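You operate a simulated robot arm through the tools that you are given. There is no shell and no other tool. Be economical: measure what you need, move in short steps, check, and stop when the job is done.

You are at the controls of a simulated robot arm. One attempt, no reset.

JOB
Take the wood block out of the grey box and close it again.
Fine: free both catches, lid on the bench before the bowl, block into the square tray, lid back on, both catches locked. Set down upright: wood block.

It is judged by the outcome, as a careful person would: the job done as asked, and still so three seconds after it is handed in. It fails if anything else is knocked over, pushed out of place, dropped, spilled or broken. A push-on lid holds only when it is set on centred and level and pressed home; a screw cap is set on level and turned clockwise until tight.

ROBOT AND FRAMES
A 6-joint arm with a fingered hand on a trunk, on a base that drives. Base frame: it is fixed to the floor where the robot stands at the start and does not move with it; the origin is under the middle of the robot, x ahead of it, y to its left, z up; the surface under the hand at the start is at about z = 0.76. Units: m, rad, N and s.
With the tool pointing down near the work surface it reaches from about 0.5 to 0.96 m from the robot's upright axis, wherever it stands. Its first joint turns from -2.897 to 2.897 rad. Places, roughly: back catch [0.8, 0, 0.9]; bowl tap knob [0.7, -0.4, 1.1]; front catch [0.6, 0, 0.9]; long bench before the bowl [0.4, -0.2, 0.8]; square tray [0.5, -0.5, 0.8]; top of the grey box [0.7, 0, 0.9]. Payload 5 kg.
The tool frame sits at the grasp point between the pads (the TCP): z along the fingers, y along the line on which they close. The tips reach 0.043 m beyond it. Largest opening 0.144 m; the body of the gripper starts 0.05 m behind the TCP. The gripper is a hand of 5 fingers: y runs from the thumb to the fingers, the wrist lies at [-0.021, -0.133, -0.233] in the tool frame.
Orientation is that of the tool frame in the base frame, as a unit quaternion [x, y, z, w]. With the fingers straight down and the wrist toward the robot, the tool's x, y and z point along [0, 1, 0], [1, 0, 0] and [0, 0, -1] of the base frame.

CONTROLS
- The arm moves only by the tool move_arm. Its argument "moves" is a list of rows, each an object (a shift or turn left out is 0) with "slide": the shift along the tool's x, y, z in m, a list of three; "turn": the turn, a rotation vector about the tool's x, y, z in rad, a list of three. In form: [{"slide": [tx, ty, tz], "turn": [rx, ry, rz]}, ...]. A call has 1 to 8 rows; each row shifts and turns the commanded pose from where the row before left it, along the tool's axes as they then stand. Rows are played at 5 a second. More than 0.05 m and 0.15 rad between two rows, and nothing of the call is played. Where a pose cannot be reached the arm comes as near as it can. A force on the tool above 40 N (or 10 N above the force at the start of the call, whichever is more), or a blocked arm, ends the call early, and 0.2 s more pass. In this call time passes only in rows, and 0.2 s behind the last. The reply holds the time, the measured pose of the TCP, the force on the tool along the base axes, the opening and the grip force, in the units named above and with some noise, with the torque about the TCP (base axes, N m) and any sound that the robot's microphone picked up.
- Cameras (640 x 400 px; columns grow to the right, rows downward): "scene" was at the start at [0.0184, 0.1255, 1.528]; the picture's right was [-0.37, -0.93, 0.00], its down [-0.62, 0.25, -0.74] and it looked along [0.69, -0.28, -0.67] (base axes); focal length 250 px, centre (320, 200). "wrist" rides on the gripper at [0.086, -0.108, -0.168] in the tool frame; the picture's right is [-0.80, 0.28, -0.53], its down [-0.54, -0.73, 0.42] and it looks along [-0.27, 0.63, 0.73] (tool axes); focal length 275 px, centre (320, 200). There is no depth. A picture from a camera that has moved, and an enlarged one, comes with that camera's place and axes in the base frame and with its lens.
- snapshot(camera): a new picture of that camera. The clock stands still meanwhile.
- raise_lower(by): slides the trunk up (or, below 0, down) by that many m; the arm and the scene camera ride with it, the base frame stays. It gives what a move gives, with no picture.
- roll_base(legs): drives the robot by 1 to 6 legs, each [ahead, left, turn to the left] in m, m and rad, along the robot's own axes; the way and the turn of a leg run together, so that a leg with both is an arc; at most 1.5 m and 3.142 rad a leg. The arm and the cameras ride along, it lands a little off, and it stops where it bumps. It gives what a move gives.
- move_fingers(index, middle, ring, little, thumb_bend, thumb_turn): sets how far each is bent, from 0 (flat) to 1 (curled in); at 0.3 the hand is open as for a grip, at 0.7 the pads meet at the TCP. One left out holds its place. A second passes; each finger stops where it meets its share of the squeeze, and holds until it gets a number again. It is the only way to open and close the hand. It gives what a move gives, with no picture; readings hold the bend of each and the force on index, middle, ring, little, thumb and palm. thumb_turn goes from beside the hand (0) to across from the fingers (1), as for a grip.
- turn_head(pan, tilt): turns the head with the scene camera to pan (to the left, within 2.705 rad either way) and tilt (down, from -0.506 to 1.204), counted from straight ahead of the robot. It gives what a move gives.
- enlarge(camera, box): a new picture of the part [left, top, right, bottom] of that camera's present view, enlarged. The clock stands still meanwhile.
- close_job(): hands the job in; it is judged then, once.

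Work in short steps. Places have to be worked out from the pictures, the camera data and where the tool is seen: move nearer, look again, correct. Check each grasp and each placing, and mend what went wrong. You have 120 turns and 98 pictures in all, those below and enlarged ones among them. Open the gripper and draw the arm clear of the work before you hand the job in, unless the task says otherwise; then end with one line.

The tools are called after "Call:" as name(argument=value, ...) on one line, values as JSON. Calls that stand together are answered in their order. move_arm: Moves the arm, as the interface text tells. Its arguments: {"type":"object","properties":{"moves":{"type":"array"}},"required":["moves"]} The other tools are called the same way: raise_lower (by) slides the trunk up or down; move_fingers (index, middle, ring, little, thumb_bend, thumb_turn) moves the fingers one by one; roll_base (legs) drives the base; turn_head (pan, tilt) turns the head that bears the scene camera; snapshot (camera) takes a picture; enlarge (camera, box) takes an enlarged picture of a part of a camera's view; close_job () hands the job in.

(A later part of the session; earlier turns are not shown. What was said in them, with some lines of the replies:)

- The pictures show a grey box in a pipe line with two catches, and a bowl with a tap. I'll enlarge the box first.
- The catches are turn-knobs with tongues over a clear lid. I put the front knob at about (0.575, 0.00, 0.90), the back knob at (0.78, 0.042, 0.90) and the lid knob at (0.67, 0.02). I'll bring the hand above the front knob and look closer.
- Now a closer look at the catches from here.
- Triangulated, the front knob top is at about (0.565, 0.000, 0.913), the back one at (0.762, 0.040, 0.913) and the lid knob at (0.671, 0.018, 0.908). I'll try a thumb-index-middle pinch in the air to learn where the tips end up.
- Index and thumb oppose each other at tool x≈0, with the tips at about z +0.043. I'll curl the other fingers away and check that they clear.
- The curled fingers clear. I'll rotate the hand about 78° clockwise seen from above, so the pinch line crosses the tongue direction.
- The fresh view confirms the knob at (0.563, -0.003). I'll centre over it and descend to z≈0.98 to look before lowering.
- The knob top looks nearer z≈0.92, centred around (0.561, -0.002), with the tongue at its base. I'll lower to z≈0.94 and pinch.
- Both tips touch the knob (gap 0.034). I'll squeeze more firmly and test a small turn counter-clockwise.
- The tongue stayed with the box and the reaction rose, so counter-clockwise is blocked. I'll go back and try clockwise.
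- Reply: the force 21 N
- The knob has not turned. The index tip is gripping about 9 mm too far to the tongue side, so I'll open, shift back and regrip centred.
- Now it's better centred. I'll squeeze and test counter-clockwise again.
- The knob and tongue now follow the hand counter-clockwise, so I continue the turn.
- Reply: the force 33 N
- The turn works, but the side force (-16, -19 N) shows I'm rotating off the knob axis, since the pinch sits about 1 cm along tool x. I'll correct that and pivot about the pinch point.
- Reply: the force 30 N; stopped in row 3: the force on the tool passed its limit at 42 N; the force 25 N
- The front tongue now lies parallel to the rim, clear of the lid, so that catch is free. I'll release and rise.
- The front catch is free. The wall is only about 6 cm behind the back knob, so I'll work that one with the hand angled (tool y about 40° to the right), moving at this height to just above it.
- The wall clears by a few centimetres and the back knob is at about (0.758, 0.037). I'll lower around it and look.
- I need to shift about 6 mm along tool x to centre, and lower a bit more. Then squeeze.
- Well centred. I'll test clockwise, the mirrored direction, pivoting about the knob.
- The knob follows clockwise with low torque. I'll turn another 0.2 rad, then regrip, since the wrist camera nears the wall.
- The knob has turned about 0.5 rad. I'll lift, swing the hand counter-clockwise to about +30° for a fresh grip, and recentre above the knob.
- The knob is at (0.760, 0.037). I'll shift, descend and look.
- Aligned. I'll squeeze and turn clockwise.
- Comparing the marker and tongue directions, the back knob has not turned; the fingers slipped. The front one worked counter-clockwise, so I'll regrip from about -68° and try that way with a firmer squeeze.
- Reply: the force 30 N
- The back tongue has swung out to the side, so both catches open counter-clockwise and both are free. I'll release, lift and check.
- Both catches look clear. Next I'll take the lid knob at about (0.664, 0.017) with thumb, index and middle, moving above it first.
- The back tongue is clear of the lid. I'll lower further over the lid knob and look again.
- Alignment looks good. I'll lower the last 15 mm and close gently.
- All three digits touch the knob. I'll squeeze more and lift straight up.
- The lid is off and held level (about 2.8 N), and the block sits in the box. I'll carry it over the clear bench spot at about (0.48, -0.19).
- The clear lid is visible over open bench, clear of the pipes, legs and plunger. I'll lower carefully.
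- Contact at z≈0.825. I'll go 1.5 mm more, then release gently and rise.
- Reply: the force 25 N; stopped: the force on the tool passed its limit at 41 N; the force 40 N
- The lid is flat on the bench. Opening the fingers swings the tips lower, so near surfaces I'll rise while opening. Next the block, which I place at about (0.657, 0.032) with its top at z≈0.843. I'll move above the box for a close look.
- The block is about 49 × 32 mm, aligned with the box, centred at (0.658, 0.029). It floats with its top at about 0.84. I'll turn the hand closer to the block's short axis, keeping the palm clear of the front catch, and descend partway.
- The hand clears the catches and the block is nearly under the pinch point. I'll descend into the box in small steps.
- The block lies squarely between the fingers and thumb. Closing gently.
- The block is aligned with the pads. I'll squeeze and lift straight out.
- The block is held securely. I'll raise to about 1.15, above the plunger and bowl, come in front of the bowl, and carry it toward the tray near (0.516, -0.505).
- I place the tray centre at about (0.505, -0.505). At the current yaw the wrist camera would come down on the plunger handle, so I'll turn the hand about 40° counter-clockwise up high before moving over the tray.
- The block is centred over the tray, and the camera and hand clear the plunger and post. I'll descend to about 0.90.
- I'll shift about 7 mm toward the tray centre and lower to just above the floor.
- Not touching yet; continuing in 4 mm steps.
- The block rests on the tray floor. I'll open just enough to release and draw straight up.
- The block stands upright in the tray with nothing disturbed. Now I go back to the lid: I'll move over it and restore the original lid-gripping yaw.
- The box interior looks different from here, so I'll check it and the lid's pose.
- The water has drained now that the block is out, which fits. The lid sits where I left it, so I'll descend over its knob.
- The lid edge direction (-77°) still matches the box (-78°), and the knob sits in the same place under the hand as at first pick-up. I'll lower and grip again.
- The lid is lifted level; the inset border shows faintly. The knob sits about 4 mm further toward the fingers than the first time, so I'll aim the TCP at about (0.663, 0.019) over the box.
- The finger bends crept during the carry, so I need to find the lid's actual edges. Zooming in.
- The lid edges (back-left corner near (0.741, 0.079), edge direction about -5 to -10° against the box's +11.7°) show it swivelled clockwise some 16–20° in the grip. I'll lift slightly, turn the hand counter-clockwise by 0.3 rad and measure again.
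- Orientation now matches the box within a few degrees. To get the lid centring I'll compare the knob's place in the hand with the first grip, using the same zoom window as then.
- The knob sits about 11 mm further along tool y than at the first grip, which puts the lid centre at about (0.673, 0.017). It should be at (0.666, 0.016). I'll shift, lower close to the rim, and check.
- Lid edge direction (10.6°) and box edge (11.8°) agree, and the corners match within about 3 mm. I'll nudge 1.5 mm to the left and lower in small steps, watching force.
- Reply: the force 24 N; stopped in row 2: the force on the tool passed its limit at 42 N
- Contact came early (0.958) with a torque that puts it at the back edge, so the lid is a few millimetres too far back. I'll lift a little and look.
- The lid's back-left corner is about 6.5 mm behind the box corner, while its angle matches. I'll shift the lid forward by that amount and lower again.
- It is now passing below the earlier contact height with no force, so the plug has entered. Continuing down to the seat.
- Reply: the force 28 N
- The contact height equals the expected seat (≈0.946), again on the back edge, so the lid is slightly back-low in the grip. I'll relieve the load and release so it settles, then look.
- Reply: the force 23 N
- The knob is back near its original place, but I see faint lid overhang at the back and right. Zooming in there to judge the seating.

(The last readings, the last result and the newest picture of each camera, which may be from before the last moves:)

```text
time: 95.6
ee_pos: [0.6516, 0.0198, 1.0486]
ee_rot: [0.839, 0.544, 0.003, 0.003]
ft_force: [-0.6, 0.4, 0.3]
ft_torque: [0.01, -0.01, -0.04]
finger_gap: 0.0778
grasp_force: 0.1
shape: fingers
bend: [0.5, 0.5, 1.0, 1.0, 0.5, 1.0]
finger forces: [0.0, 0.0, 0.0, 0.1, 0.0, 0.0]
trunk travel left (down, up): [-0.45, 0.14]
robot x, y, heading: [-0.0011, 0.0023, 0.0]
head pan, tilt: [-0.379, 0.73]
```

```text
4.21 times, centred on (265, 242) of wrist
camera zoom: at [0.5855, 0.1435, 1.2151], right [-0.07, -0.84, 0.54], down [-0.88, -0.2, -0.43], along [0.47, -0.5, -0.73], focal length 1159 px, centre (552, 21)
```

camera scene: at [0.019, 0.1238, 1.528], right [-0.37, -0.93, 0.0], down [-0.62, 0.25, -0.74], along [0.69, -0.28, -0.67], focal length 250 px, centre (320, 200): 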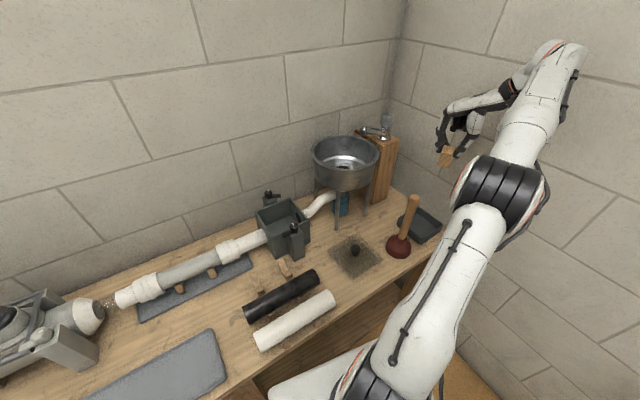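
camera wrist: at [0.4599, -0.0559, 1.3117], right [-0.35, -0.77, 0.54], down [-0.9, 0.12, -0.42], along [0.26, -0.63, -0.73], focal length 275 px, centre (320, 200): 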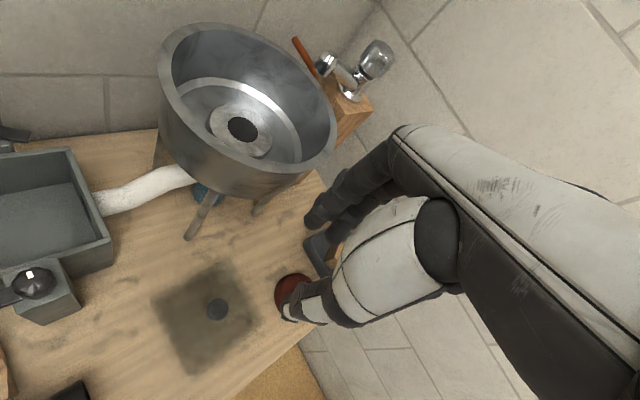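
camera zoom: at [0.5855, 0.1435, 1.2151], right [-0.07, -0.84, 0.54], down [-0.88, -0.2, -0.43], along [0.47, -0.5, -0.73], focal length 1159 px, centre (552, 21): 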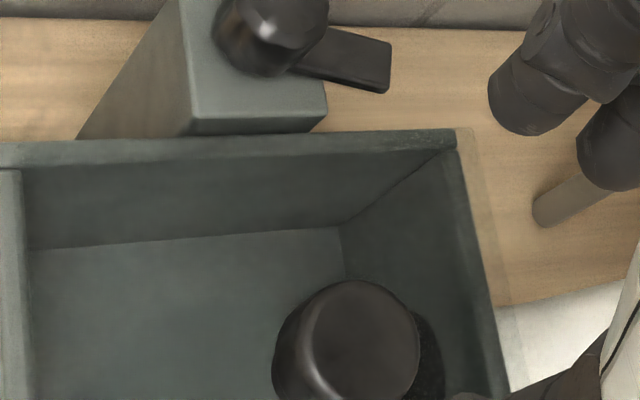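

The lid outline lies directly above the box edges by about its flange thickness (8–10 mm), so it looks centred. I'll press it home on the knob with closed fingertips.

Call:
move_fingers(index=0.7, middle=0.7, thumb_bend=0.7)

Call:
move_arm(moves=[{"slide": [-0.0019, 0.01, 0]}, {"slide": [0, 0, 0.035]}, {"slide": [0, 0, 0.035]}])

Call:
move_arm(moves=[{"slide": [0, 0, 0.005]}, {"slide": [0, 0, 0.004]}, {"slide": [0, 0, 0.004]}, {"slide": [0, 0, 0.004]}, {"slide": [0, 0, 0.004]}])

```text
time: 96.6
ee_pos: [0.6523, 0.0205, 1.0481]
ee_rot: [0.84, 0.543, 0.002, 0.004]
ft_force: [-0.2, 0.3, -0.1]
ft_torque: [-0.01, 0.01, 0.01]
finger_gap: 0.0084
grasp_force: 0.0
shape: fingers
bend: [0.7, 0.7, 1.0, 1.0, 0.7, 1.0]
finger forces: [0.0, 0.1, 0.0, 0.0, 0.0, 0.0]
trunk travel left (down, up): [-0.45, 0.14]
robot x, y, heading: [-0.0015, -0.0016, -0.0]
head pan, tilt: [-0.379, 0.73]
```

```text
time: 97.4
ee_pos: [0.661, 0.0117, 0.9801]
ee_rot: [0.839, 0.543, 0.003, 0.003]
ft_force: [-0.3, 0.3, 0.1]
ft_torque: [0.04, 0.05, -0.02]
finger_gap: 0.0082
grasp_force: 0.0
shape: fingers
bend: [0.7, 0.7, 1.0, 1.0, 0.7, 1.0]
finger forces: [0.1, 0.1, 0.1, 0.0, 0.0, 0.0]
trunk travel left (down, up): [-0.45, 0.14]
robot x, y, heading: [-0.001, 0.0012, 0.0]
head pan, tilt: [-0.379, 0.73]
```

```text
time: 98.2
ee_pos: [0.6623, 0.0138, 0.9773]
ee_rot: [0.838, 0.545, 0.009, 0.008]
ft_force: [-4.4, 0.8, 16.9]
ft_torque: [0.17, 0.35, 0.05]
finger_gap: 0.0099
grasp_force: 7.8
shape: fingers
bend: [0.7, 0.7, 1.0, 1.0, 0.7, 1.0]
finger forces: [0.0, 0.1, 0.1, 0.0, 16.1, 0.0]
trunk travel left (down, up): [-0.45, 0.14]
robot x, y, heading: [-0.0008, -0.0033, -0.003]
head pan, tilt: [-0.379, 0.73]
stopped in row 4: the force on the tool passed its limit at 44 N (the readings are from after the stop); the commanded pose is now the measured one
```

The press met the knob higher than expected, so the lid may be resting on the rim rather than in it. I'll lift off and check its front and left edges.

Call:
move_arm(moves=[{"slide": [0, 0, -0.04]}, {"slide": [0, -0.03, -0.03]}])

Call:
enlarge(camera="scene", box=[257, 200, 313, 238])

```text
time: 98.8
ee_pos: [0.6326, 0.0245, 1.0409]
ee_rot: [0.839, 0.545, 0.007, 0.007]
ft_force: [0.5, 0.5, 0.2]
ft_torque: [-0.02, 0.04, 0.03]
finger_gap: 0.008
grasp_force: 0.1
shape: fingers
bend: [0.7, 0.7, 1.0, 1.0, 0.7, 1.0]
finger forces: [0.0, 0.0, 0.0, 0.0, 0.1, 0.0]
trunk travel left (down, up): [-0.45, 0.14]
robot x, y, heading: [0.0025, -0.0028, -0.003]
head pan, tilt: [-0.379, 0.73]
```

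```text
10.53 times, centred on (285, 219) of scene
camera zoom: at [0.0183, 0.125, 1.5279], right [-0.37, -0.93, 0.0], down [-0.62, 0.25, -0.74], along [0.69, -0.28, -0.67], focal length 2635 px, centre (688, 0)
```

zoom: 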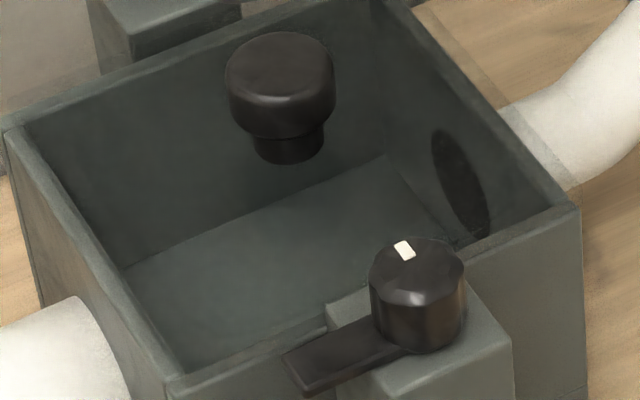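

The evidence (knob about 8 mm high and forward, back edge already in) says the front of the plug is resting on the front rim, so the lid needs to slide back a few millimetres. I'll bring closed fingertips down in front of the knob and push it gently backward.

Call:
move_arm(moves=[{"slide": [-0.0267, -0.0095, 0]}, {"slide": [0, 0, 0.04]}, {"slide": [0, 0, 0.038]}])

Call:
move_arm(moves=[{"slide": [0.0029, 0.0041, 0]}, {"slide": [0.0018, 0.0024, 0]}])

Call:
enlarge(camera="wrist", box=[200, 170, 380, 290])

```text
time: 99.7
ee_pos: [0.6179, 0.0058, 0.9628]
ee_rot: [0.839, 0.544, 0.007, 0.007]
ft_force: [-0.5, 0.4, 1.1]
ft_torque: [0.03, -0.02, -0.02]
finger_gap: 0.0079
grasp_force: 0.1
shape: fingers
bend: [0.7, 0.7, 1.0, 1.0, 0.7, 1.0]
finger forces: [0.0, 0.1, 0.1, 0.0, 0.1, 0.0]
trunk travel left (down, up): [-0.45, 0.14]
robot x, y, heading: [0.0004, -0.0001, -0.001]
head pan, tilt: [-0.379, 0.73]
```

```text
time: 100.2
ee_pos: [0.6225, 0.0058, 0.9637]
ee_rot: [0.839, 0.544, 0.007, 0.006]
ft_force: [-2.0, -1.0, 0.7]
ft_torque: [-0.06, 0.09, 0.0]
finger_gap: 0.0061
grasp_force: 1.0
shape: fingers
bend: [0.7, 0.7, 1.0, 1.0, 0.7, 1.0]
finger forces: [2.5, 0.1, 0.0, 0.0, 0.1, 0.1]
trunk travel left (down, up): [-0.45, 0.14]
robot x, y, heading: [-0.0032, 0.0005, -0.005]
head pan, tilt: [-0.379, 0.73]
```

```text
3.33 times, centred on (290, 230) of wrist
camera zoom: at [0.5554, 0.1302, 1.1297], right [-0.08, -0.84, 0.54], down [-0.88, -0.2, -0.44], along [0.48, -0.5, -0.72], focal length 918 px, centre (420, 100)
```

zoom: 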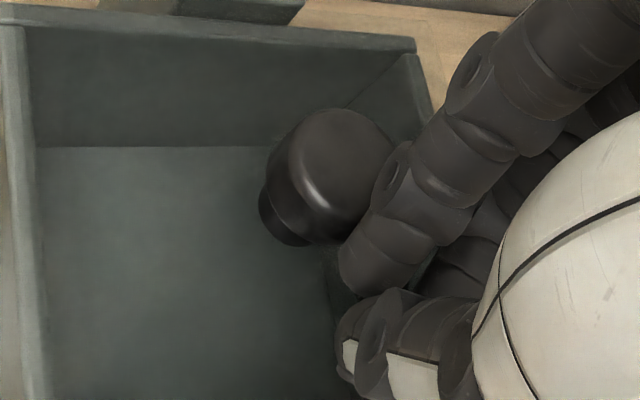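

The index touches the knob off to its right. I'll back off, shift about 8 mm left to push through the knob's centre, then push backward in small steps.

Call:
move_arm(moves=[{"slide": [-0.0035, -0.0049, 0]}, {"slide": [0.0065, -0.0047, 0]}, {"slide": [0.0035, 0.0049, 0]}])

Call:
move_arm(moves=[{"slide": [0.0012, 0.0016, 0]}, {"slide": [0.0012, 0.0016, 0]}])

Call:
move_arm(moves=[{"slide": [0.0012, 0.0016, 0]}, {"slide": [0.0012, 0.0016, 0]}])

```text
time: 101.0
ee_pos: [0.6231, 0.0157, 0.9647]
ee_rot: [0.839, 0.544, 0.008, 0.008]
ft_force: [0.5, 0.2, 0.1]
ft_torque: [0.01, 0.0, 0.02]
finger_gap: 0.0074
grasp_force: 0.3
shape: fingers
bend: [0.7, 0.7, 1.0, 1.0, 0.7, 1.0]
finger forces: [0.1, 0.1, 0.0, 0.0, 0.0, 0.0]
trunk travel left (down, up): [-0.45, 0.14]
robot x, y, heading: [-0.0005, 0.0023, -0.005]
head pan, tilt: [-0.379, 0.73]
```

```text
time: 101.7
ee_pos: [0.6251, 0.0161, 0.9659]
ee_rot: [0.839, 0.544, 0.007, 0.007]
ft_force: [-2.7, 0.1, 1.4]
ft_torque: [-0.02, 0.05, 0.01]
finger_gap: 0.0052
grasp_force: 1.3
shape: fingers
bend: [0.7, 0.7, 1.0, 1.0, 0.7, 1.0]
finger forces: [2.8, 0.0, 0.1, 0.0, 0.0, 0.0]
trunk travel left (down, up): [-0.45, 0.14]
robot x, y, heading: [-0.005, 0.0004, 0.001]
head pan, tilt: [-0.379, 0.73]
```

```text
time: 102.2
ee_pos: [0.6292, 0.0171, 0.9654]
ee_rot: [0.839, 0.544, 0.007, 0.007]
ft_force: [-5.7, -1.0, 0.7]
ft_torque: [0.01, 0.25, 0.07]
finger_gap: 0.0039
grasp_force: 3.0
shape: fingers
bend: [0.7, 0.7, 1.0, 1.0, 0.7, 1.0]
finger forces: [6.9, 0.0, 0.0, 0.1, 0.0, 0.0]
trunk travel left (down, up): [-0.45, 0.14]
robot x, y, heading: [0.0017, -0.0033, -0.0]
head pan, tilt: [-0.379, 0.73]
```

Call:
move_arm(moves=[{"slide": [0.0015, 0.002, 0]}, {"slide": [0.0015, 0.002, 0]}, {"slide": [0.0015, 0.002, 0]}])

Call:
enlarge(camera="scene", box=[270, 192, 320, 227])

```text
time: 103.0
ee_pos: [0.6353, 0.0174, 0.965]
ee_rot: [0.839, 0.544, 0.007, 0.007]
ft_force: [-13.4, 0.9, 3.5]
ft_torque: [0.05, 0.43, 0.13]
finger_gap: 0.0022
grasp_force: 9.3
shape: fingers
bend: [0.71, 0.7, 1.0, 1.0, 0.68, 1.0]
finger forces: [17.6, 0.0, 0.0, 0.1, 0.0, 0.1]
trunk travel left (down, up): [-0.45, 0.14]
robot x, y, heading: [0.0017, -0.001, -0.001]
head pan, tilt: [-0.379, 0.73]
```

```text
11.43 times, centred on (295, 210) of scene
camera zoom: at [0.0168, 0.1252, 1.528], right [-0.37, -0.93, 0.0], down [-0.62, 0.25, -0.75], along [0.69, -0.28, -0.67], focal length 2861 px, centre (606, 91)
```

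zoom: 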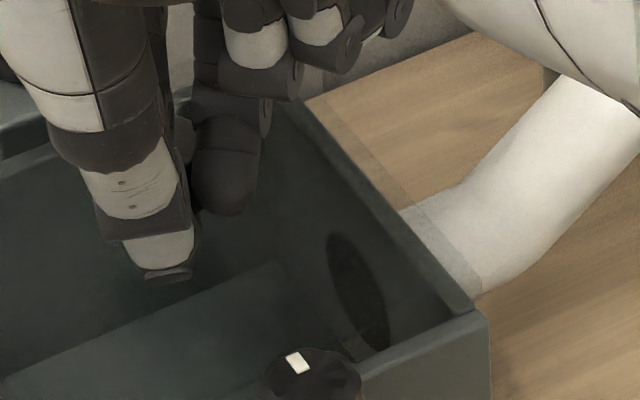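

The lid's corner offset shrank, so it may have dropped in. I'll back off, rise, and press on the knob top again to compare the contact height.

Call:
move_arm(moves=[{"slide": [-0.006, -0.008, 0]}, {"slide": [0, 0, -0.025]}, {"slide": [0.016, 0.02, 0]}, {"slide": [0.0115, 0.0185, 0]}])

Call:
move_arm(moves=[{"slide": [0, 0, 0.01]}, {"slide": [0, 0, 0.004]}, {"slide": [0, 0, 0.004]}, {"slide": [0, 0, 0.004]}, {"slide": [0, 0, 0.003]}, {"slide": [0, 0, 0.003]}, {"slide": [0, 0, 0.003]}, {"slide": [0, 0, 0.003]}])

```text
time: 104.0
ee_pos: [0.6741, 0.0267, 0.9892]
ee_rot: [0.839, 0.544, 0.007, 0.005]
ft_force: [0.3, -0.2, -0.5]
ft_torque: [0.03, 0.03, -0.03]
finger_gap: 0.008
grasp_force: 0.0
shape: fingers
bend: [0.7, 0.7, 1.0, 1.0, 0.7, 1.0]
finger forces: [0.0, 0.1, 0.1, 0.1, 0.0, 0.0]
trunk travel left (down, up): [-0.45, 0.14]
robot x, y, heading: [-0.0018, -0.0007, -0.002]
head pan, tilt: [-0.379, 0.73]
```

```text
time: 105.2
ee_pos: [0.6775, 0.0279, 0.9754]
ee_rot: [0.838, 0.546, 0.015, 0.01]
ft_force: [-3.1, 1.4, 15.0]
ft_torque: [0.12, 0.37, 0.03]
finger_gap: 0.0097
grasp_force: 7.3
shape: fingers
bend: [0.7, 0.7, 1.0, 1.0, 0.7, 1.0]
finger forces: [0.0, 0.0, 0.0, 0.0, 14.7, 0.0]
trunk travel left (down, up): [-0.45, 0.14]
robot x, y, heading: [0.0009, -0.003, -0.005]
head pan, tilt: [-0.379, 0.73]
stopped in row 5: the force on the tool passed its limit at 43 N (the readings are from after the stop); the commanded pose is now the measured one
```

The contact height is unchanged, the lid resists a 13 N sideways push, and the knob sits at its original image position. All of that is consistent with the lid being seated; the catches will confirm it, since their tongues only pass over a seated lid. I'll level the tool, prepare the fingers, and go to the front catch to turn it back clockwise.

Call:
move_arm(moves=[{"slide": [0, 0, -0.04], "turn": [0.033, -0.0146, 0]}, {"slide": [0, 0, -0.03]}, {"slide": [-0.028, -0.0315, 0]}, {"slide": [-0.028, -0.0315, 0]}, {"slide": [-0.028, -0.0315, 0]}])

Call:
move_fingers(index=0.53, middle=1.0, thumb_bend=0.53)

Call:
enlarge(camera="wrist", box=[190, 150, 380, 330])

```text
time: 106.4
ee_pos: [0.5551, -0.0142, 1.0425]
ee_rot: [0.838, 0.545, -0.002, -0.002]
ft_force: [0.0, 1.4, -0.8]
ft_torque: [0.0, 0.01, -0.02]
finger_gap: 0.0079
grasp_force: 0.1
shape: fingers
bend: [0.7, 0.7, 1.0, 1.0, 0.7, 1.0]
finger forces: [0.0, 0.0, 0.0, 0.1, 0.0, 0.1]
trunk travel left (down, up): [-0.45, 0.14]
robot x, y, heading: [0.0016, -0.0019, -0.004]
head pan, tilt: [-0.379, 0.73]
```

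```text
time: 107.4
ee_pos: [0.5559, -0.0127, 1.0425]
ee_rot: [0.838, 0.545, -0.003, 0.0]
ft_force: [0.3, 0.9, 0.7]
ft_torque: [0.02, 0.03, -0.01]
finger_gap: 0.067
grasp_force: 0.1
shape: fingers
bend: [0.53, 1.0, 1.0, 1.0, 0.53, 1.0]
finger forces: [0.0, 0.0, 0.0, 0.0, 0.1, 0.0]
trunk travel left (down, up): [-0.45, 0.14]
robot x, y, heading: [-0.0025, 0.0005, -0.0]
head pan, tilt: [-0.379, 0.73]
```

```text
2.22 times, centred on (285, 240) of wrist
camera zoom: at [0.4918, 0.1094, 1.2107], right [-0.06, -0.84, 0.54], down [-0.89, -0.2, -0.42], along [0.46, -0.5, -0.73], focal length 612 px, centre (398, 111)
```

zoom: 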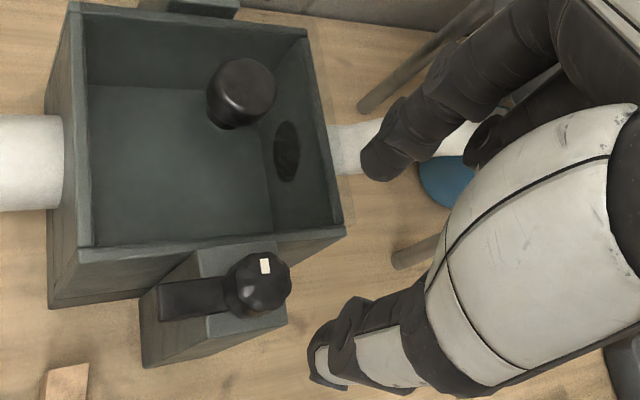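

The geometry still matches the original closely. I'll descend onto the front catch knob, with the pinch line clear of the tongue.

Call:
move_arm(moves=[{"slide": [0.003, -0.0006, 0.033]}, {"slide": [0, 0, 0.033]}, {"slide": [0, 0, 0.031]}])

Call:
move_fingers(index=0.85, thumb_bend=0.85)

Call:
enlarge(camera="wrist", box=[220, 190, 360, 290])

```text
time: 108.2
ee_pos: [0.5562, -0.0085, 0.9469]
ee_rot: [0.838, 0.545, -0.003, 0.0]
ft_force: [-0.2, -0.4, 0.4]
ft_torque: [0.02, -0.04, -0.01]
finger_gap: 0.0672
grasp_force: 0.1
shape: fingers
bend: [0.53, 1.0, 1.0, 1.0, 0.53, 1.0]
finger forces: [0.0, 0.0, 0.0, 0.0, 0.0, 0.1]
trunk travel left (down, up): [-0.45, 0.14]
robot x, y, heading: [-0.0009, -0.0023, -0.002]
head pan, tilt: [-0.379, 0.73]
```

```text
time: 109.2
ee_pos: [0.5555, -0.0086, 0.9467]
ee_rot: [0.839, 0.545, -0.004, -0.001]
ft_force: [-12.3, -0.4, -9.2]
ft_torque: [-0.06, 0.22, 0.02]
finger_gap: 0.0297
grasp_force: 14.6
shape: fingers
bend: [0.61, 1.0, 1.0, 1.0, 0.66, 1.0]
finger forces: [8.9, 0.0, 0.1, 0.0, 20.2, 0.1]
trunk travel left (down, up): [-0.45, 0.14]
robot x, y, heading: [-0.0022, 0.0017, -0.002]
head pan, tilt: [-0.379, 0.73]
```

```text
4.00 times, centred on (290, 240) of wrist
camera zoom: at [0.492, 0.1154, 1.1136], right [-0.06, -0.84, 0.54], down [-0.89, -0.2, -0.42], along [0.46, -0.5, -0.73], focal length 1101 px, centre (440, 40)
```

zoom: 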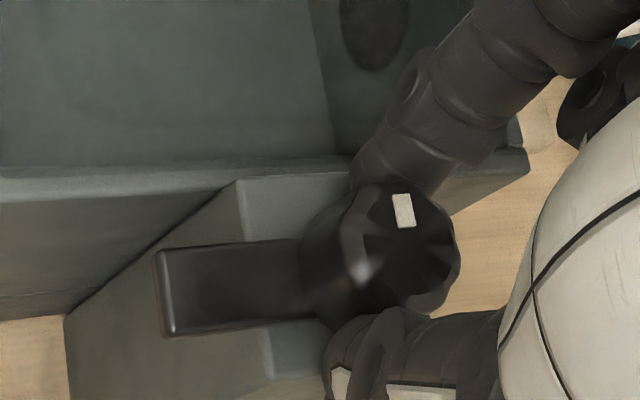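

Good grip. Turning clockwise to lock.

Call:
move_arm(moves=[{"slide": [0, -0.0009, 0], "turn": [0, 0, 0.1]}, {"slide": [0, -0.0009, 0], "turn": [0, 0, 0.1]}, {"slide": [0, -0.0009, 0], "turn": [0, 0, 0.1]}, {"slide": [0, -0.0009, 0], "turn": [0, 0, 0.1]}, {"slide": [0, -0.0009, 0], "turn": [0, 0, 0.1]}])

Call:
move_arm(moves=[{"slide": [0, -0.0009, 0], "turn": [0, 0, 0.1]}, {"slide": [0, -0.0009, 0], "turn": [0, 0, 0.1]}, {"slide": [0, -0.0009, 0], "turn": [0, 0, 0.1]}, {"slide": [0, -0.0009, 0], "turn": [0, 0, 0.1]}])

Call:
enlarge(camera="wrist", box=[220, 190, 360, 290])

```text
time: 110.4
ee_pos: [0.5523, -0.0052, 0.946]
ee_rot: [0.947, 0.321, -0.002, 0.0]
ft_force: [-5.8, 5.2, -12.1]
ft_torque: [0.12, 0.13, 0.07]
finger_gap: 0.0298
grasp_force: 13.0
shape: fingers
bend: [0.61, 1.0, 1.0, 1.0, 0.66, 1.0]
finger forces: [9.7, 0.1, 0.0, 0.0, 16.8, 0.0]
trunk travel left (down, up): [-0.45, 0.14]
robot x, y, heading: [0.0034, 0.0018, 0.002]
head pan, tilt: [-0.379, 0.73]
```

```text
time: 111.4
ee_pos: [0.5514, -0.0018, 0.9459]
ee_rot: [0.992, 0.126, -0.001, 0.001]
ft_force: [2.3, 10.3, -6.5]
ft_torque: [0.22, -0.12, 0.1]
finger_gap: 0.0295
grasp_force: 13.9
shape: fingers
bend: [0.61, 1.0, 1.0, 1.0, 0.66, 1.0]
finger forces: [10.8, 0.0, 0.1, 0.0, 17.7, 0.0]
trunk travel left (down, up): [-0.45, 0.14]
robot x, y, heading: [0.0001, 0.0028, 0.004]
head pan, tilt: [-0.379, 0.73]
```

```text
4.00 times, centred on (290, 240) of wrist
camera zoom: at [0.6068, 0.1262, 1.1137], right [-0.7, -0.47, 0.54], down [-0.71, 0.57, -0.42], along [-0.1, -0.68, -0.73], focal length 1101 px, centre (440, 40)
```

zoom: 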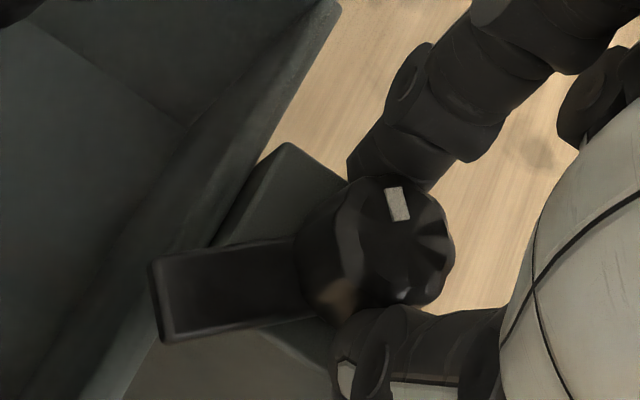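

The tongue follows and swings over the rim freely, so the lid is low enough. Continuing the last ~38°.

Call:
move_arm(moves=[{"slide": [0, -0.0009, 0], "turn": [0, 0, 0.1]}, {"slide": [0, -0.0009, 0], "turn": [0, 0, 0.1]}, {"slide": [0, -0.0009, 0], "turn": [0, 0, 0.1]}, {"slide": [0, -0.0009, 0], "turn": [0, 0, 0.1]}])

Call:
move_arm(moves=[{"slide": [0, -0.0009, 0], "turn": [0, 0, 0.1]}, {"slide": [0, -0.0009, 0], "turn": [0, 0, 0.1]}, {"slide": [0, -0.0009, 0], "turn": [0, 0, 0.1]}])

Call:
enlarge(camera="wrist", box=[200, 180, 360, 290])

```text
time: 112.4
ee_pos: [0.5501, 0.002, 0.946]
ee_rot: [0.997, -0.074, -0.003, 0.001]
ft_force: [8.2, 12.1, -3.2]
ft_torque: [0.31, -0.28, 0.18]
finger_gap: 0.0291
grasp_force: 14.7
shape: fingers
bend: [0.61, 1.0, 1.0, 1.0, 0.66, 1.0]
finger forces: [9.5, 0.1, 0.0, 0.1, 19.6, 0.0]
trunk travel left (down, up): [-0.45, 0.14]
robot x, y, heading: [0.0025, -0.0016, -0.002]
head pan, tilt: [-0.379, 0.73]
```

```text
time: 113.2
ee_pos: [0.5508, 0.0056, 0.947]
ee_rot: [0.975, -0.223, -0.003, 0.002]
ft_force: [7.1, 9.8, -7.8]
ft_torque: [0.3, -0.18, 0.16]
finger_gap: 0.0281
grasp_force: 12.8
shape: fingers
bend: [0.61, 1.0, 1.0, 1.0, 0.66, 1.0]
finger forces: [7.7, 0.1, 0.1, 0.0, 17.8, 0.1]
trunk travel left (down, up): [-0.45, 0.14]
robot x, y, heading: [0.0037, 0.0025, -0.002]
head pan, tilt: [-0.379, 0.73]
```

```text
3.64 times, centred on (280, 235) of wrist
camera zoom: at [0.6761, 0.0658, 1.1131], right [-0.84, 0.09, 0.54], down [-0.18, 0.89, -0.42], along [-0.52, -0.45, -0.73], focal length 1001 px, centre (466, 73)
```

zoom: 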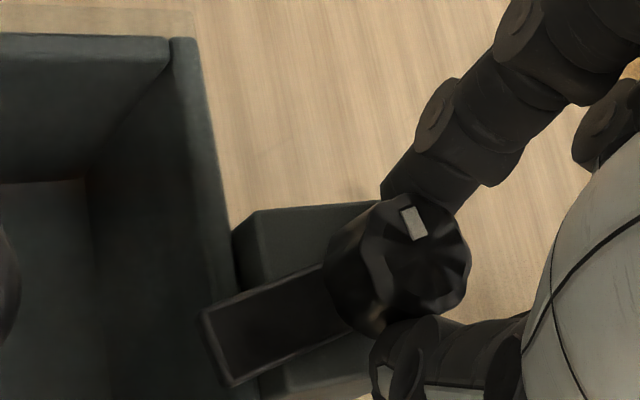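

The tongue is at about 27° and needs 12°. I'll continue a bit more.

Call:
move_arm(moves=[{"slide": [0, -0.0009, 0], "turn": [0, 0, 0.1]}, {"slide": [0, -0.0009, 0], "turn": [0, 0, 0.1]}, {"slide": [0, -0.0009, 0], "turn": [0, 0, 0.1]}, {"slide": [0, -0.0009, 0], "turn": [0, 0, 0.1]}])

Call:
enlarge(camera="wrist", box=[200, 180, 360, 290])

```text
time: 114.2
ee_pos: [0.5514, 0.0072, 0.9453]
ee_rot: [0.911, -0.411, -0.003, 0.002]
ft_force: [1.9, 9.4, -10.4]
ft_torque: [0.2, -0.04, 0.12]
finger_gap: 0.0253
grasp_force: 10.8
shape: fingers
bend: [0.63, 1.0, 1.0, 1.0, 0.67, 1.0]
finger forces: [6.2, 0.0, 0.0, 0.0, 16.3, 0.0]
trunk travel left (down, up): [-0.45, 0.14]
robot x, y, heading: [0.0014, 0.0005, -0.002]
head pan, tilt: [-0.379, 0.73]
```

```text
3.64 times, centred on (280, 235) of wrist
camera zoom: at [0.6907, 0.0152, 1.1124], right [-0.74, 0.41, 0.54], down [0.18, 0.89, -0.43], along [-0.65, -0.22, -0.73], focal length 1001 px, centre (466, 73)
```

zoom: 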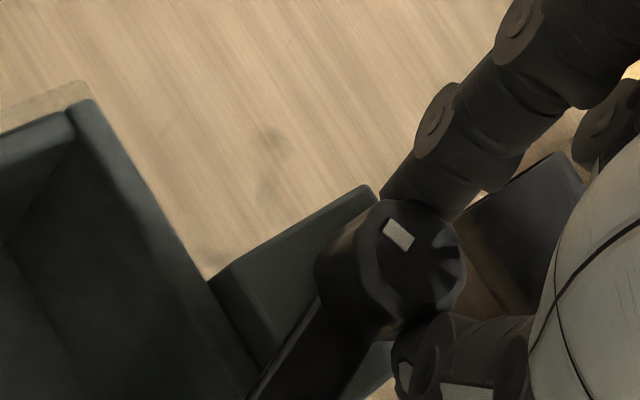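

The tongue stays near 28° while the fingers slip round the knob. I'll release, return to a fresh yaw of about -55° and regrip harder.

Call:
move_fingers(index=0.54, thumb_bend=0.55)

Call:
move_arm(moves=[{"slide": [0, 0, -0.045]}, {"turn": [0, 0, -0.146]}, {"turn": [0, 0, -0.146]}, {"turn": [0, 0, -0.146]}, {"turn": [0, 0, -0.146]}, {"turn": [0, 0, -0.146]}, {"turn": [0, 0, -0.146]}, {"turn": [0, 0, -0.146]}])

Call:
move_arm(moves=[{"turn": [0, 0, -0.146]}, {"turn": [0, 0, -0.146]}, {"turn": [0, 0, -0.146]}, {"slide": [-0.0073, 0.0125, 0]}, {"slide": [0, 0, 0.0225]}, {"slide": [0, 0, 0.0225]}])

Call:
enlarge(camera="wrist", box=[200, 180, 360, 290])

```text
time: 115.2
ee_pos: [0.5519, 0.007, 0.9468]
ee_rot: [0.912, -0.411, -0.002, 0.003]
ft_force: [0.4, -0.2, 1.1]
ft_torque: [0.01, 0.02, 0.02]
finger_gap: 0.0615
grasp_force: 0.0
shape: fingers
bend: [0.54, 1.0, 1.0, 1.0, 0.55, 1.0]
finger forces: [0.0, 0.1, 0.1, 0.0, 0.1, 0.1]
trunk travel left (down, up): [-0.45, 0.14]
robot x, y, heading: [-0.0045, 0.0029, 0.001]
head pan, tilt: [-0.379, 0.73]
```

```text
time: 117.0
ee_pos: [0.5515, 0.0077, 0.9915]
ee_rot: [0.996, 0.089, -0.003, 0.001]
ft_force: [0.4, -0.2, -1.2]
ft_torque: [0.02, -0.02, 0.05]
finger_gap: 0.0616
grasp_force: 0.0
shape: fingers
bend: [0.54, 1.0, 1.0, 1.0, 0.55, 1.0]
finger forces: [0.0, 0.1, 0.0, 0.0, 0.0, 0.0]
trunk travel left (down, up): [-0.45, 0.14]
robot x, y, heading: [0.0009, 0.0025, -0.001]
head pan, tilt: [-0.379, 0.73]
```

```text
time: 118.4
ee_pos: [0.5543, -0.0094, 0.9456]
ee_rot: [0.953, 0.303, -0.003, 0.0]
ft_force: [-0.1, 0.0, 0.5]
ft_torque: [-0.01, -0.02, -0.01]
finger_gap: 0.0615
grasp_force: 0.1
shape: fingers
bend: [0.54, 1.0, 1.0, 1.0, 0.55, 1.0]
finger forces: [0.1, 0.0, 0.0, 0.0, 0.1, 0.0]
trunk travel left (down, up): [-0.45, 0.14]
robot x, y, heading: [0.0044, -0.0004, -0.006]
head pan, tilt: [-0.379, 0.73]
```

```text
3.64 times, centred on (280, 235) of wrist
camera zoom: at [0.5623, 0.131, 1.1125], right [-0.48, -0.69, 0.54], down [-0.86, 0.28, -0.42], along [0.14, -0.67, -0.73], focal length 1001 px, centre (466, 73)
```

zoom: 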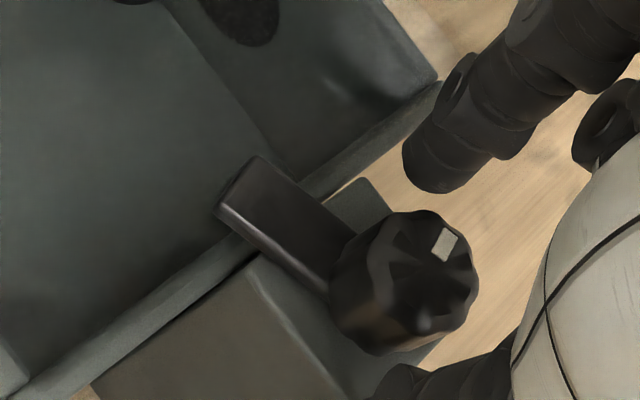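

The tongue is at about 31° and overlaps the rim; the last 20° probably has the same detent I felt on opening. I'll recentre slightly, squeeze harder and turn.

Call:
move_fingers(index=1.0, thumb_bend=0.9)

Call:
move_arm(moves=[{"slide": [0, -0.0007, 0], "turn": [0, 0, 0.08]}, {"slide": [0, -0.0007, 0], "turn": [0, 0, 0.08]}, {"slide": [0, -0.0007, 0], "turn": [0, 0, 0.08]}])

Call:
move_arm(moves=[{"slide": [0, -0.0007, 0], "turn": [0, 0, 0.08]}, {"slide": [0, -0.0007, 0], "turn": [0, 0, 0.08]}, {"slide": [0, -0.0007, 0], "turn": [0, 0, 0.08]}])

```text
time: 119.4
ee_pos: [0.5529, -0.0062, 0.9455]
ee_rot: [0.953, 0.302, -0.003, 0.0]
ft_force: [-8.6, 9.3, -10.9]
ft_torque: [0.11, 0.13, 0.1]
finger_gap: 0.029
grasp_force: 15.0
shape: fingers
bend: [0.63, 1.0, 1.0, 1.0, 0.65, 1.0]
finger forces: [9.2, 0.0, 0.1, 0.0, 20.8, 0.0]
trunk travel left (down, up): [-0.45, 0.14]
robot x, y, heading: [0.0017, 0.0001, -0.004]
head pan, tilt: [-0.379, 0.73]
```

```text
time: 120.2
ee_pos: [0.5531, -0.0051, 0.9464]
ee_rot: [0.983, 0.186, -0.004, 0.001]
ft_force: [-7.5, 10.2, -18.2]
ft_torque: [0.18, 0.21, 0.14]
finger_gap: 0.0289
grasp_force: 13.9
shape: fingers
bend: [0.63, 1.0, 1.0, 1.0, 0.65, 1.0]
finger forces: [7.6, 0.0, 0.0, 0.1, 20.0, 0.1]
trunk travel left (down, up): [-0.45, 0.14]
robot x, y, heading: [0.0041, 0.0006, 0.006]
head pan, tilt: [-0.379, 0.73]
```

```text
time: 121.0
ee_pos: [0.5527, -0.0034, 0.9472]
ee_rot: [0.998, 0.066, -0.002, 0.0]
ft_force: [-6.2, 6.8, -14.6]
ft_torque: [0.1, 0.14, 0.08]
finger_gap: 0.0288
grasp_force: 12.3
shape: fingers
bend: [0.63, 1.0, 1.0, 1.0, 0.65, 1.0]
finger forces: [7.8, 0.1, 0.1, 0.1, 17.8, 0.0]
trunk travel left (down, up): [-0.45, 0.14]
robot x, y, heading: [0.0013, -0.0011, -0.002]
head pan, tilt: [-0.379, 0.73]
```

Call:
enlarge(camera="wrist", box=[200, 180, 360, 290])

```text
3.64 times, centred on (280, 235) of wrist
camera zoom: at [0.6233, 0.1162, 1.1141], right [-0.75, -0.39, 0.54], down [-0.64, 0.65, -0.42], along [-0.19, -0.66, -0.73], focal length 1001 px, centre (466, 73)
```

zoom: 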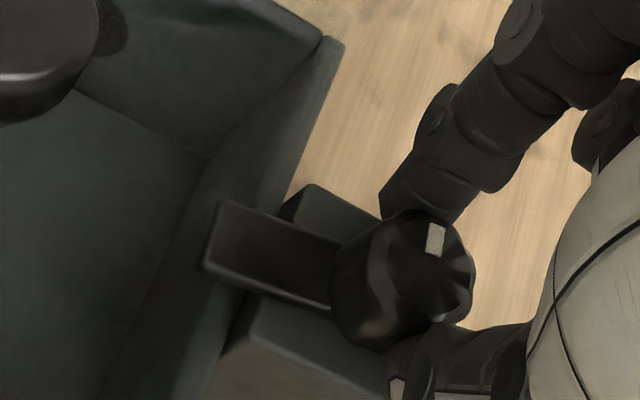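

The tongue has come round to about 18°; a little more to the stop.

Call:
move_arm(moves=[{"slide": [0, -0.0007, 0], "turn": [0, 0, 0.08]}, {"slide": [0, -0.0007, 0], "turn": [0, 0, 0.08]}, {"slide": [0, -0.0007, 0], "turn": [0, 0, 0.08]}, {"slide": [0, -0.0007, 0], "turn": [0, 0, 0.08]}, {"slide": [0, -0.0007, 0], "turn": [0, 0, 0.08]}])

Call:
move_fingers(index=0.54, thumb_bend=0.55)

```text
time: 122.2
ee_pos: [0.5511, 0.0004, 0.9468]
ee_rot: [0.991, -0.133, -0.003, 0.001]
ft_force: [-5.4, 6.0, -11.0]
ft_torque: [0.06, 0.13, 0.07]
finger_gap: 0.027
grasp_force: 13.2
shape: fingers
bend: [0.63, 1.0, 1.0, 1.0, 0.66, 1.0]
finger forces: [8.3, 0.0, 0.0, 0.1, 17.4, 0.0]
trunk travel left (down, up): [-0.45, 0.14]
robot x, y, heading: [-0.0016, 0.0013, 0.001]
head pan, tilt: [-0.379, 0.73]
```

```text
time: 123.2
ee_pos: [0.552, -0.0009, 0.9479]
ee_rot: [0.991, -0.132, -0.003, 0.001]
ft_force: [0.3, 0.8, -1.0]
ft_torque: [-0.02, 0.02, -0.02]
finger_gap: 0.0613
grasp_force: 0.0
shape: fingers
bend: [0.54, 1.0, 1.0, 1.0, 0.55, 1.0]
finger forces: [0.1, 0.1, 0.0, 0.0, 0.0, 0.0]
trunk travel left (down, up): [-0.45, 0.14]
robot x, y, heading: [-0.0013, 0.0019, -0.002]
head pan, tilt: [-0.379, 0.73]
```

Front catch is turned to its end. Now I lift, swing the hand to about +15° and move over the back catch.

Call:
move_arm(moves=[{"slide": [0, 0, -0.045]}, {"slide": [0, 0, -0.045]}, {"turn": [0, 0, -0.149]}, {"turn": [0, 0, -0.149]}, {"turn": [0, 0, -0.149]}, {"turn": [0, 0, -0.149]}, {"turn": [0, 0, -0.149]}, {"turn": [0, 0, -0.149]}])

Call:
move_arm(moves=[{"turn": [0, 0, -0.149]}, {"turn": [0, 0, -0.149]}, {"turn": [0, 0, -0.149]}, {"turn": [0, 0, -0.149]}, {"turn": [0, 0, -0.149]}, {"turn": [0, 0, -0.149]}, {"turn": [0, 0, -0.149]}, {"turn": [0, 0, -0.149]}])

Call:
move_arm(moves=[{"slide": [-0.0053, 0.0421, 0]}, {"slide": [-0.0053, 0.0421, 0]}, {"slide": [-0.0053, 0.0421, 0]}, {"slide": [-0.0053, 0.0421, 0]}, {"slide": [-0.0053, 0.0421, 0]}])

Call:
snapshot(camera="wrist")

```text
time: 125.0
ee_pos: [0.5526, -0.0003, 1.0357]
ee_rot: [0.95, 0.311, -0.004, 0.0]
ft_force: [0.2, 0.3, -0.2]
ft_torque: [-0.01, 0.03, 0.02]
finger_gap: 0.0614
grasp_force: 0.0
shape: fingers
bend: [0.54, 1.0, 1.0, 1.0, 0.55, 1.0]
finger forces: [0.0, 0.1, 0.0, 0.1, 0.0, 0.0]
trunk travel left (down, up): [-0.45, 0.14]
robot x, y, heading: [0.0015, 0.0008, -0.005]
head pan, tilt: [-0.379, 0.73]
```

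```text
time: 126.8
ee_pos: [0.5527, 0.0003, 1.0362]
ee_rot: [0.613, 0.79, -0.001, -0.003]
ft_force: [0.6, -0.5, 0.0]
ft_torque: [-0.01, -0.01, -0.05]
finger_gap: 0.0615
grasp_force: 0.1
shape: fingers
bend: [0.54, 1.0, 1.0, 1.0, 0.55, 1.0]
finger forces: [0.0, 0.1, 0.0, 0.0, 0.0, 0.0]
trunk travel left (down, up): [-0.45, 0.14]
robot x, y, heading: [-0.0004, -0.0031, 0.0]
head pan, tilt: [-0.379, 0.73]
```

```text
time: 128.0
ee_pos: [0.7588, 0.0243, 1.0334]
ee_rot: [0.612, 0.791, -0.003, -0.002]
ft_force: [0.1, -0.3, -0.7]
ft_torque: [0.01, -0.04, 0.01]
finger_gap: 0.0618
grasp_force: 0.0
shape: fingers
bend: [0.54, 1.0, 1.0, 1.0, 0.55, 1.0]
finger forces: [0.0, 0.0, 0.1, 0.0, 0.1, 0.1]
trunk travel left (down, up): [-0.45, 0.14]
robot x, y, heading: [0.0017, -0.003, -0.001]
head pan, tilt: [-0.379, 0.73]
```

```text
3 pictures are left
camera wrist: at [0.6337, 0.0829, 1.2017], right [0.48, -0.7, 0.53], down [-0.57, -0.71, -0.42], along [0.67, -0.11, -0.74], focal length 275 px, centre (320, 200)
```

wrist: 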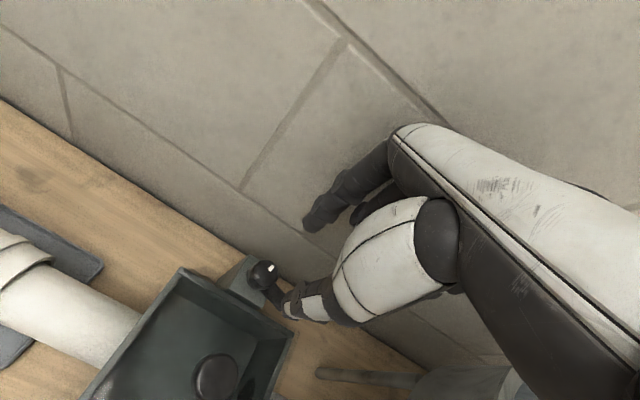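

The back knob is at about (0.758, 0.036), with its tongue to the right. I'll descend, squeeze and turn clockwise in stages.

Call:
move_arm(moves=[{"slide": [0.0024, 0.0027, 0.03]}, {"slide": [0, 0, 0.03]}, {"slide": [0, 0, 0.028]}])

Call:
move_fingers(index=1.0, thumb_bend=0.9)

Call:
move_arm(moves=[{"slide": [0, -0.0009, 0], "turn": [0, 0, 0.1]}, {"slide": [0, -0.0009, 0], "turn": [0, 0, 0.1]}, {"slide": [0, -0.0009, 0], "turn": [0, 0, 0.1]}, {"slide": [0, -0.0009, 0], "turn": [0, 0, 0.1]}, {"slide": [0, -0.0009, 0], "turn": [0, 0, 0.1]}])

Call:
move_arm(moves=[{"slide": [0, -0.0009, 0], "turn": [0, 0, 0.1]}, {"slide": [0, -0.0009, 0], "turn": [0, 0, 0.1]}, {"slide": [0, -0.0009, 0], "turn": [0, 0, 0.1]}, {"slide": [0, -0.0009, 0], "turn": [0, 0, 0.1]}, {"slide": [0, -0.0009, 0], "turn": [0, 0, 0.1]}])

```text
time: 128.8
ee_pos: [0.7632, 0.0318, 0.9468]
ee_rot: [0.613, 0.79, -0.003, 0.0]
ft_force: [0.1, 0.2, 0.4]
ft_torque: [0.01, -0.01, -0.03]
finger_gap: 0.0617
grasp_force: 0.0
shape: fingers
bend: [0.54, 1.0, 1.0, 1.0, 0.55, 1.0]
finger forces: [0.0, 0.1, 0.1, 0.0, 0.0, 0.0]
trunk travel left (down, up): [-0.45, 0.14]
robot x, y, heading: [0.001, -0.003, -0.001]
head pan, tilt: [-0.379, 0.73]
```

```text
time: 129.8
ee_pos: [0.7628, 0.0298, 0.9459]
ee_rot: [0.613, 0.79, -0.003, -0.003]
ft_force: [-11.8, -5.1, -10.4]
ft_torque: [-0.06, 0.2, 0.08]
finger_gap: 0.0296
grasp_force: 14.6
shape: fingers
bend: [0.63, 1.0, 1.0, 1.0, 0.65, 1.0]
finger forces: [8.7, 0.0, 0.0, 0.1, 20.7, 0.1]
trunk travel left (down, up): [-0.45, 0.14]
robot x, y, heading: [0.0029, 0.0002, -0.005]
head pan, tilt: [-0.379, 0.73]
```

```text
time: 131.0
ee_pos: [0.7584, 0.0293, 0.9461]
ee_rot: [0.79, 0.614, -0.004, -0.002]
ft_force: [-13.3, -2.0, -15.4]
ft_torque: [-0.06, 0.23, 0.09]
finger_gap: 0.0293
grasp_force: 13.8
shape: fingers
bend: [0.63, 1.0, 1.0, 1.0, 0.65, 1.0]
finger forces: [7.0, 0.0, 0.1, 0.1, 20.0, 0.0]
trunk travel left (down, up): [-0.45, 0.14]
robot x, y, heading: [0.0005, -0.0009, 0.002]
head pan, tilt: [-0.379, 0.73]
```

```text
time: 132.2
ee_pos: [0.7559, 0.0312, 0.9469]
ee_rot: [0.917, 0.399, -0.004, -0.001]
ft_force: [-11.5, 0.2, -17.9]
ft_torque: [-0.06, 0.25, 0.11]
finger_gap: 0.0294
grasp_force: 13.7
shape: fingers
bend: [0.63, 1.0, 1.0, 1.0, 0.65, 1.0]
finger forces: [7.9, 0.1, 0.0, 0.0, 18.6, 0.1]
trunk travel left (down, up): [-0.45, 0.14]
robot x, y, heading: [-0.0002, -0.0011, 0.002]
head pan, tilt: [-0.379, 0.73]
```

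Readings match the smooth front turn. I'll continue to about -66°, then release and take a second stroke.

Call:
move_arm(moves=[{"slide": [0, -0.0009, 0], "turn": [0, 0, 0.1]}, {"slide": [0, -0.0009, 0], "turn": [0, 0, 0.1]}, {"slide": [0, -0.0009, 0], "turn": [0, 0, 0.1]}, {"slide": [0, -0.0009, 0], "turn": [0, 0, 0.1]}])

Call:
move_fingers(index=0.54, thumb_bend=0.55)

Call:
enlarge(camera="wrist", box=[200, 180, 360, 300])

```text
time: 133.2
ee_pos: [0.7528, 0.0341, 0.9476]
ee_rot: [0.978, 0.209, -0.004, 0.0]
ft_force: [-11.1, -0.6, -14.4]
ft_torque: [-0.08, 0.19, 0.04]
finger_gap: 0.0293
grasp_force: 14.4
shape: fingers
bend: [0.62, 1.0, 1.0, 1.0, 0.65, 1.0]
finger forces: [10.0, 0.0, 0.0, 0.0, 17.6, 0.1]
trunk travel left (down, up): [-0.45, 0.14]
robot x, y, heading: [-0.0005, 0.0021, -0.003]
head pan, tilt: [-0.379, 0.73]
```

```text
time: 134.2
ee_pos: [0.7536, 0.034, 0.9477]
ee_rot: [0.978, 0.208, -0.003, 0.0]
ft_force: [-0.1, 0.3, 0.1]
ft_torque: [-0.01, 0.0, -0.01]
finger_gap: 0.0616
grasp_force: 0.1
shape: fingers
bend: [0.54, 1.0, 1.0, 1.0, 0.55, 1.0]
finger forces: [0.0, 0.0, 0.1, 0.0, 0.1, 0.0]
trunk travel left (down, up): [-0.45, 0.14]
robot x, y, heading: [0.0021, -0.0033, -0.001]
head pan, tilt: [-0.379, 0.73]
```

```text
3.33 times, centred on (280, 240) of wrist
camera zoom: at [0.7882, 0.1692, 1.1149], right [-0.61, -0.58, 0.54], down [-0.79, 0.44, -0.42], along [0.01, -0.68, -0.73], focal length 918 px, centre (453, 67)
```

zoom: 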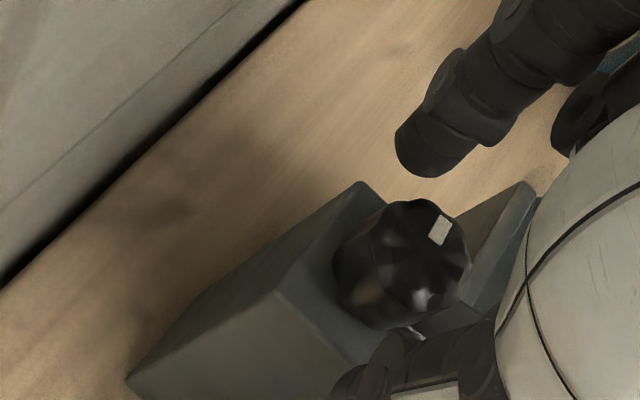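

The back catch marker and tongue match the picture from before opening (same 20.5° tilt), so it is locked. I'll lift, retreat toward the start pose and check the front catch and lid from the scene camera.

Call:
move_arm(moves=[{"slide": [0, 0, -0.045]}, {"slide": [0, 0, -0.045]}, {"slide": [0, 0, -0.045]}, {"slide": [0, 0, -0.045]}, {"slide": [0, 0, -0.045]}, {"slide": [-0.044, 0.0076, 0]}, {"slide": [-0.044, 0.0076, 0]}, {"slide": [-0.044, 0.0076, 0]}])

Call:
move_arm(moves=[{"slide": [-0.044, 0.0076, 0]}, {"slide": [-0.044, 0.0076, 0]}, {"slide": [-0.044, 0.0076, 0]}, {"slide": [-0.044, 0.0076, 0]}, {"slide": [-0.044, 0.0076, 0]}, {"turn": [0, 0, -0.145]}, {"turn": [0, 0, -0.145]}, {"turn": [0, 0, -0.145]}])

Call:
move_arm(moves=[{"turn": [0, 0, -0.145]}, {"turn": [0, 0, -0.145]}, {"turn": [0, 0, -0.145]}, {"turn": [0, 0, -0.145]}, {"turn": [0, 0, -0.145]}])

Call:
enlarge(camera="scene", box=[255, 185, 335, 245])

```text
time: 136.0
ee_pos: [0.6434, -0.0397, 1.1721]
ee_rot: [0.978, 0.21, -0.002, 0.001]
ft_force: [1.2, 0.3, -0.3]
ft_torque: [-0.04, 0.0, -0.02]
finger_gap: 0.0616
grasp_force: 0.1
shape: fingers
bend: [0.54, 1.0, 1.0, 1.0, 0.55, 1.0]
finger forces: [0.0, 0.0, 0.1, 0.1, 0.0, 0.0]
trunk travel left (down, up): [-0.45, 0.14]
robot x, y, heading: [0.0027, -0.0046, 0.002]
head pan, tilt: [-0.379, 0.73]
```

```text
time: 137.8
ee_pos: [0.4586, -0.1666, 1.1756]
ee_rot: [0.909, 0.417, -0.003, 0.001]
ft_force: [0.3, 0.3, 0.3]
ft_torque: [-0.03, 0.04, -0.02]
finger_gap: 0.0614
grasp_force: 0.2
shape: fingers
bend: [0.54, 1.0, 1.0, 1.0, 0.55, 1.0]
finger forces: [0.0, 0.1, 0.0, 0.1, 0.1, 0.1]
trunk travel left (down, up): [-0.45, 0.14]
robot x, y, heading: [-0.0013, -0.0011, -0.005]
head pan, tilt: [-0.379, 0.73]
```

```text
time: 139.0
ee_pos: [0.4565, -0.1646, 1.1755]
ee_rot: [0.703, 0.712, -0.002, -0.001]
ft_force: [-0.3, 1.2, -0.1]
ft_torque: [-0.02, 0.02, -0.03]
finger_gap: 0.062
grasp_force: 0.0
shape: fingers
bend: [0.54, 1.0, 1.0, 1.0, 0.55, 1.0]
finger forces: [0.0, 0.0, 0.0, 0.1, 0.1, 0.0]
trunk travel left (down, up): [-0.45, 0.14]
robot x, y, heading: [-0.0016, -0.0011, 0.003]
head pan, tilt: [-0.379, 0.73]
```

```text
6.67 times, centred on (295, 215) of scene
camera zoom: at [0.0184, 0.1251, 1.528], right [-0.37, -0.93, 0.0], down [-0.62, 0.25, -0.74], along [0.69, -0.28, -0.67], focal length 1669 px, centre (487, 100)
```

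zoom: 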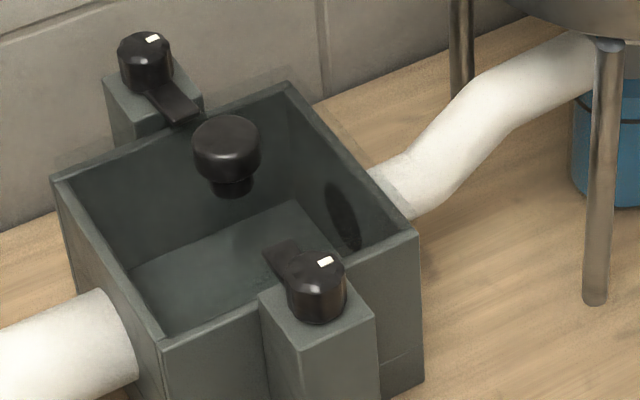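

Both tongues lie inward over the lid as at the start, and the lid knob is within about half a pixel of its original image position. I'll open the hand and take the last overall look.

Call:
move_fingers(index=0.3, middle=0.3, ring=0.3, little=0.3, thumb_bend=0.3)

Call:
snapshot(camera="scene")

```text
time: 140.0
ee_pos: [0.4577, -0.1648, 1.1758]
ee_rot: [0.704, 0.71, -0.003, 0.0]
ft_force: [0.0, -0.3, 1.1]
ft_torque: [0.03, 0.01, 0.0]
finger_gap: 0.1492
grasp_force: 0.0
shape: fingers
bend: [0.3, 0.3, 0.3, 0.3, 0.3, 0.98]
finger forces: [0.0, 0.0, 0.0, 0.0, 0.1, 0.1]
trunk travel left (down, up): [-0.45, 0.14]
robot x, y, heading: [-0.0005, -0.0002, -0.003]
head pan, tilt: [-0.379, 0.73]
```

```text
0 pictures are left
camera scene: at [0.0183, 0.1251, 1.528], right [-0.37, -0.93, 0.0], down [-0.62, 0.25, -0.74], along [0.69, -0.28, -0.67], focal length 250 px, centre (320, 200)
```

scene: 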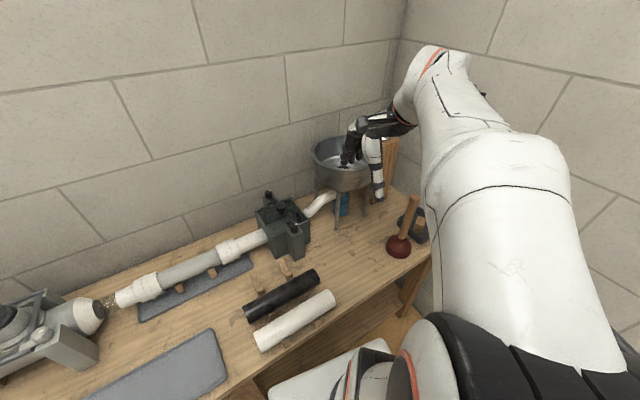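

Everything stands in place: the block is in the tray, the lid is on, both catches are turned in, and the hand is open and clear. Handing in.

Call:
close_job()

```text
The job is handed in.
```

The wood block is standing upright in the square tray, the lid is back on the grey box with both catches turned back over it, and nothing else was disturbed. I could only judge that the lid is fully pressed home from pictures and push tests.
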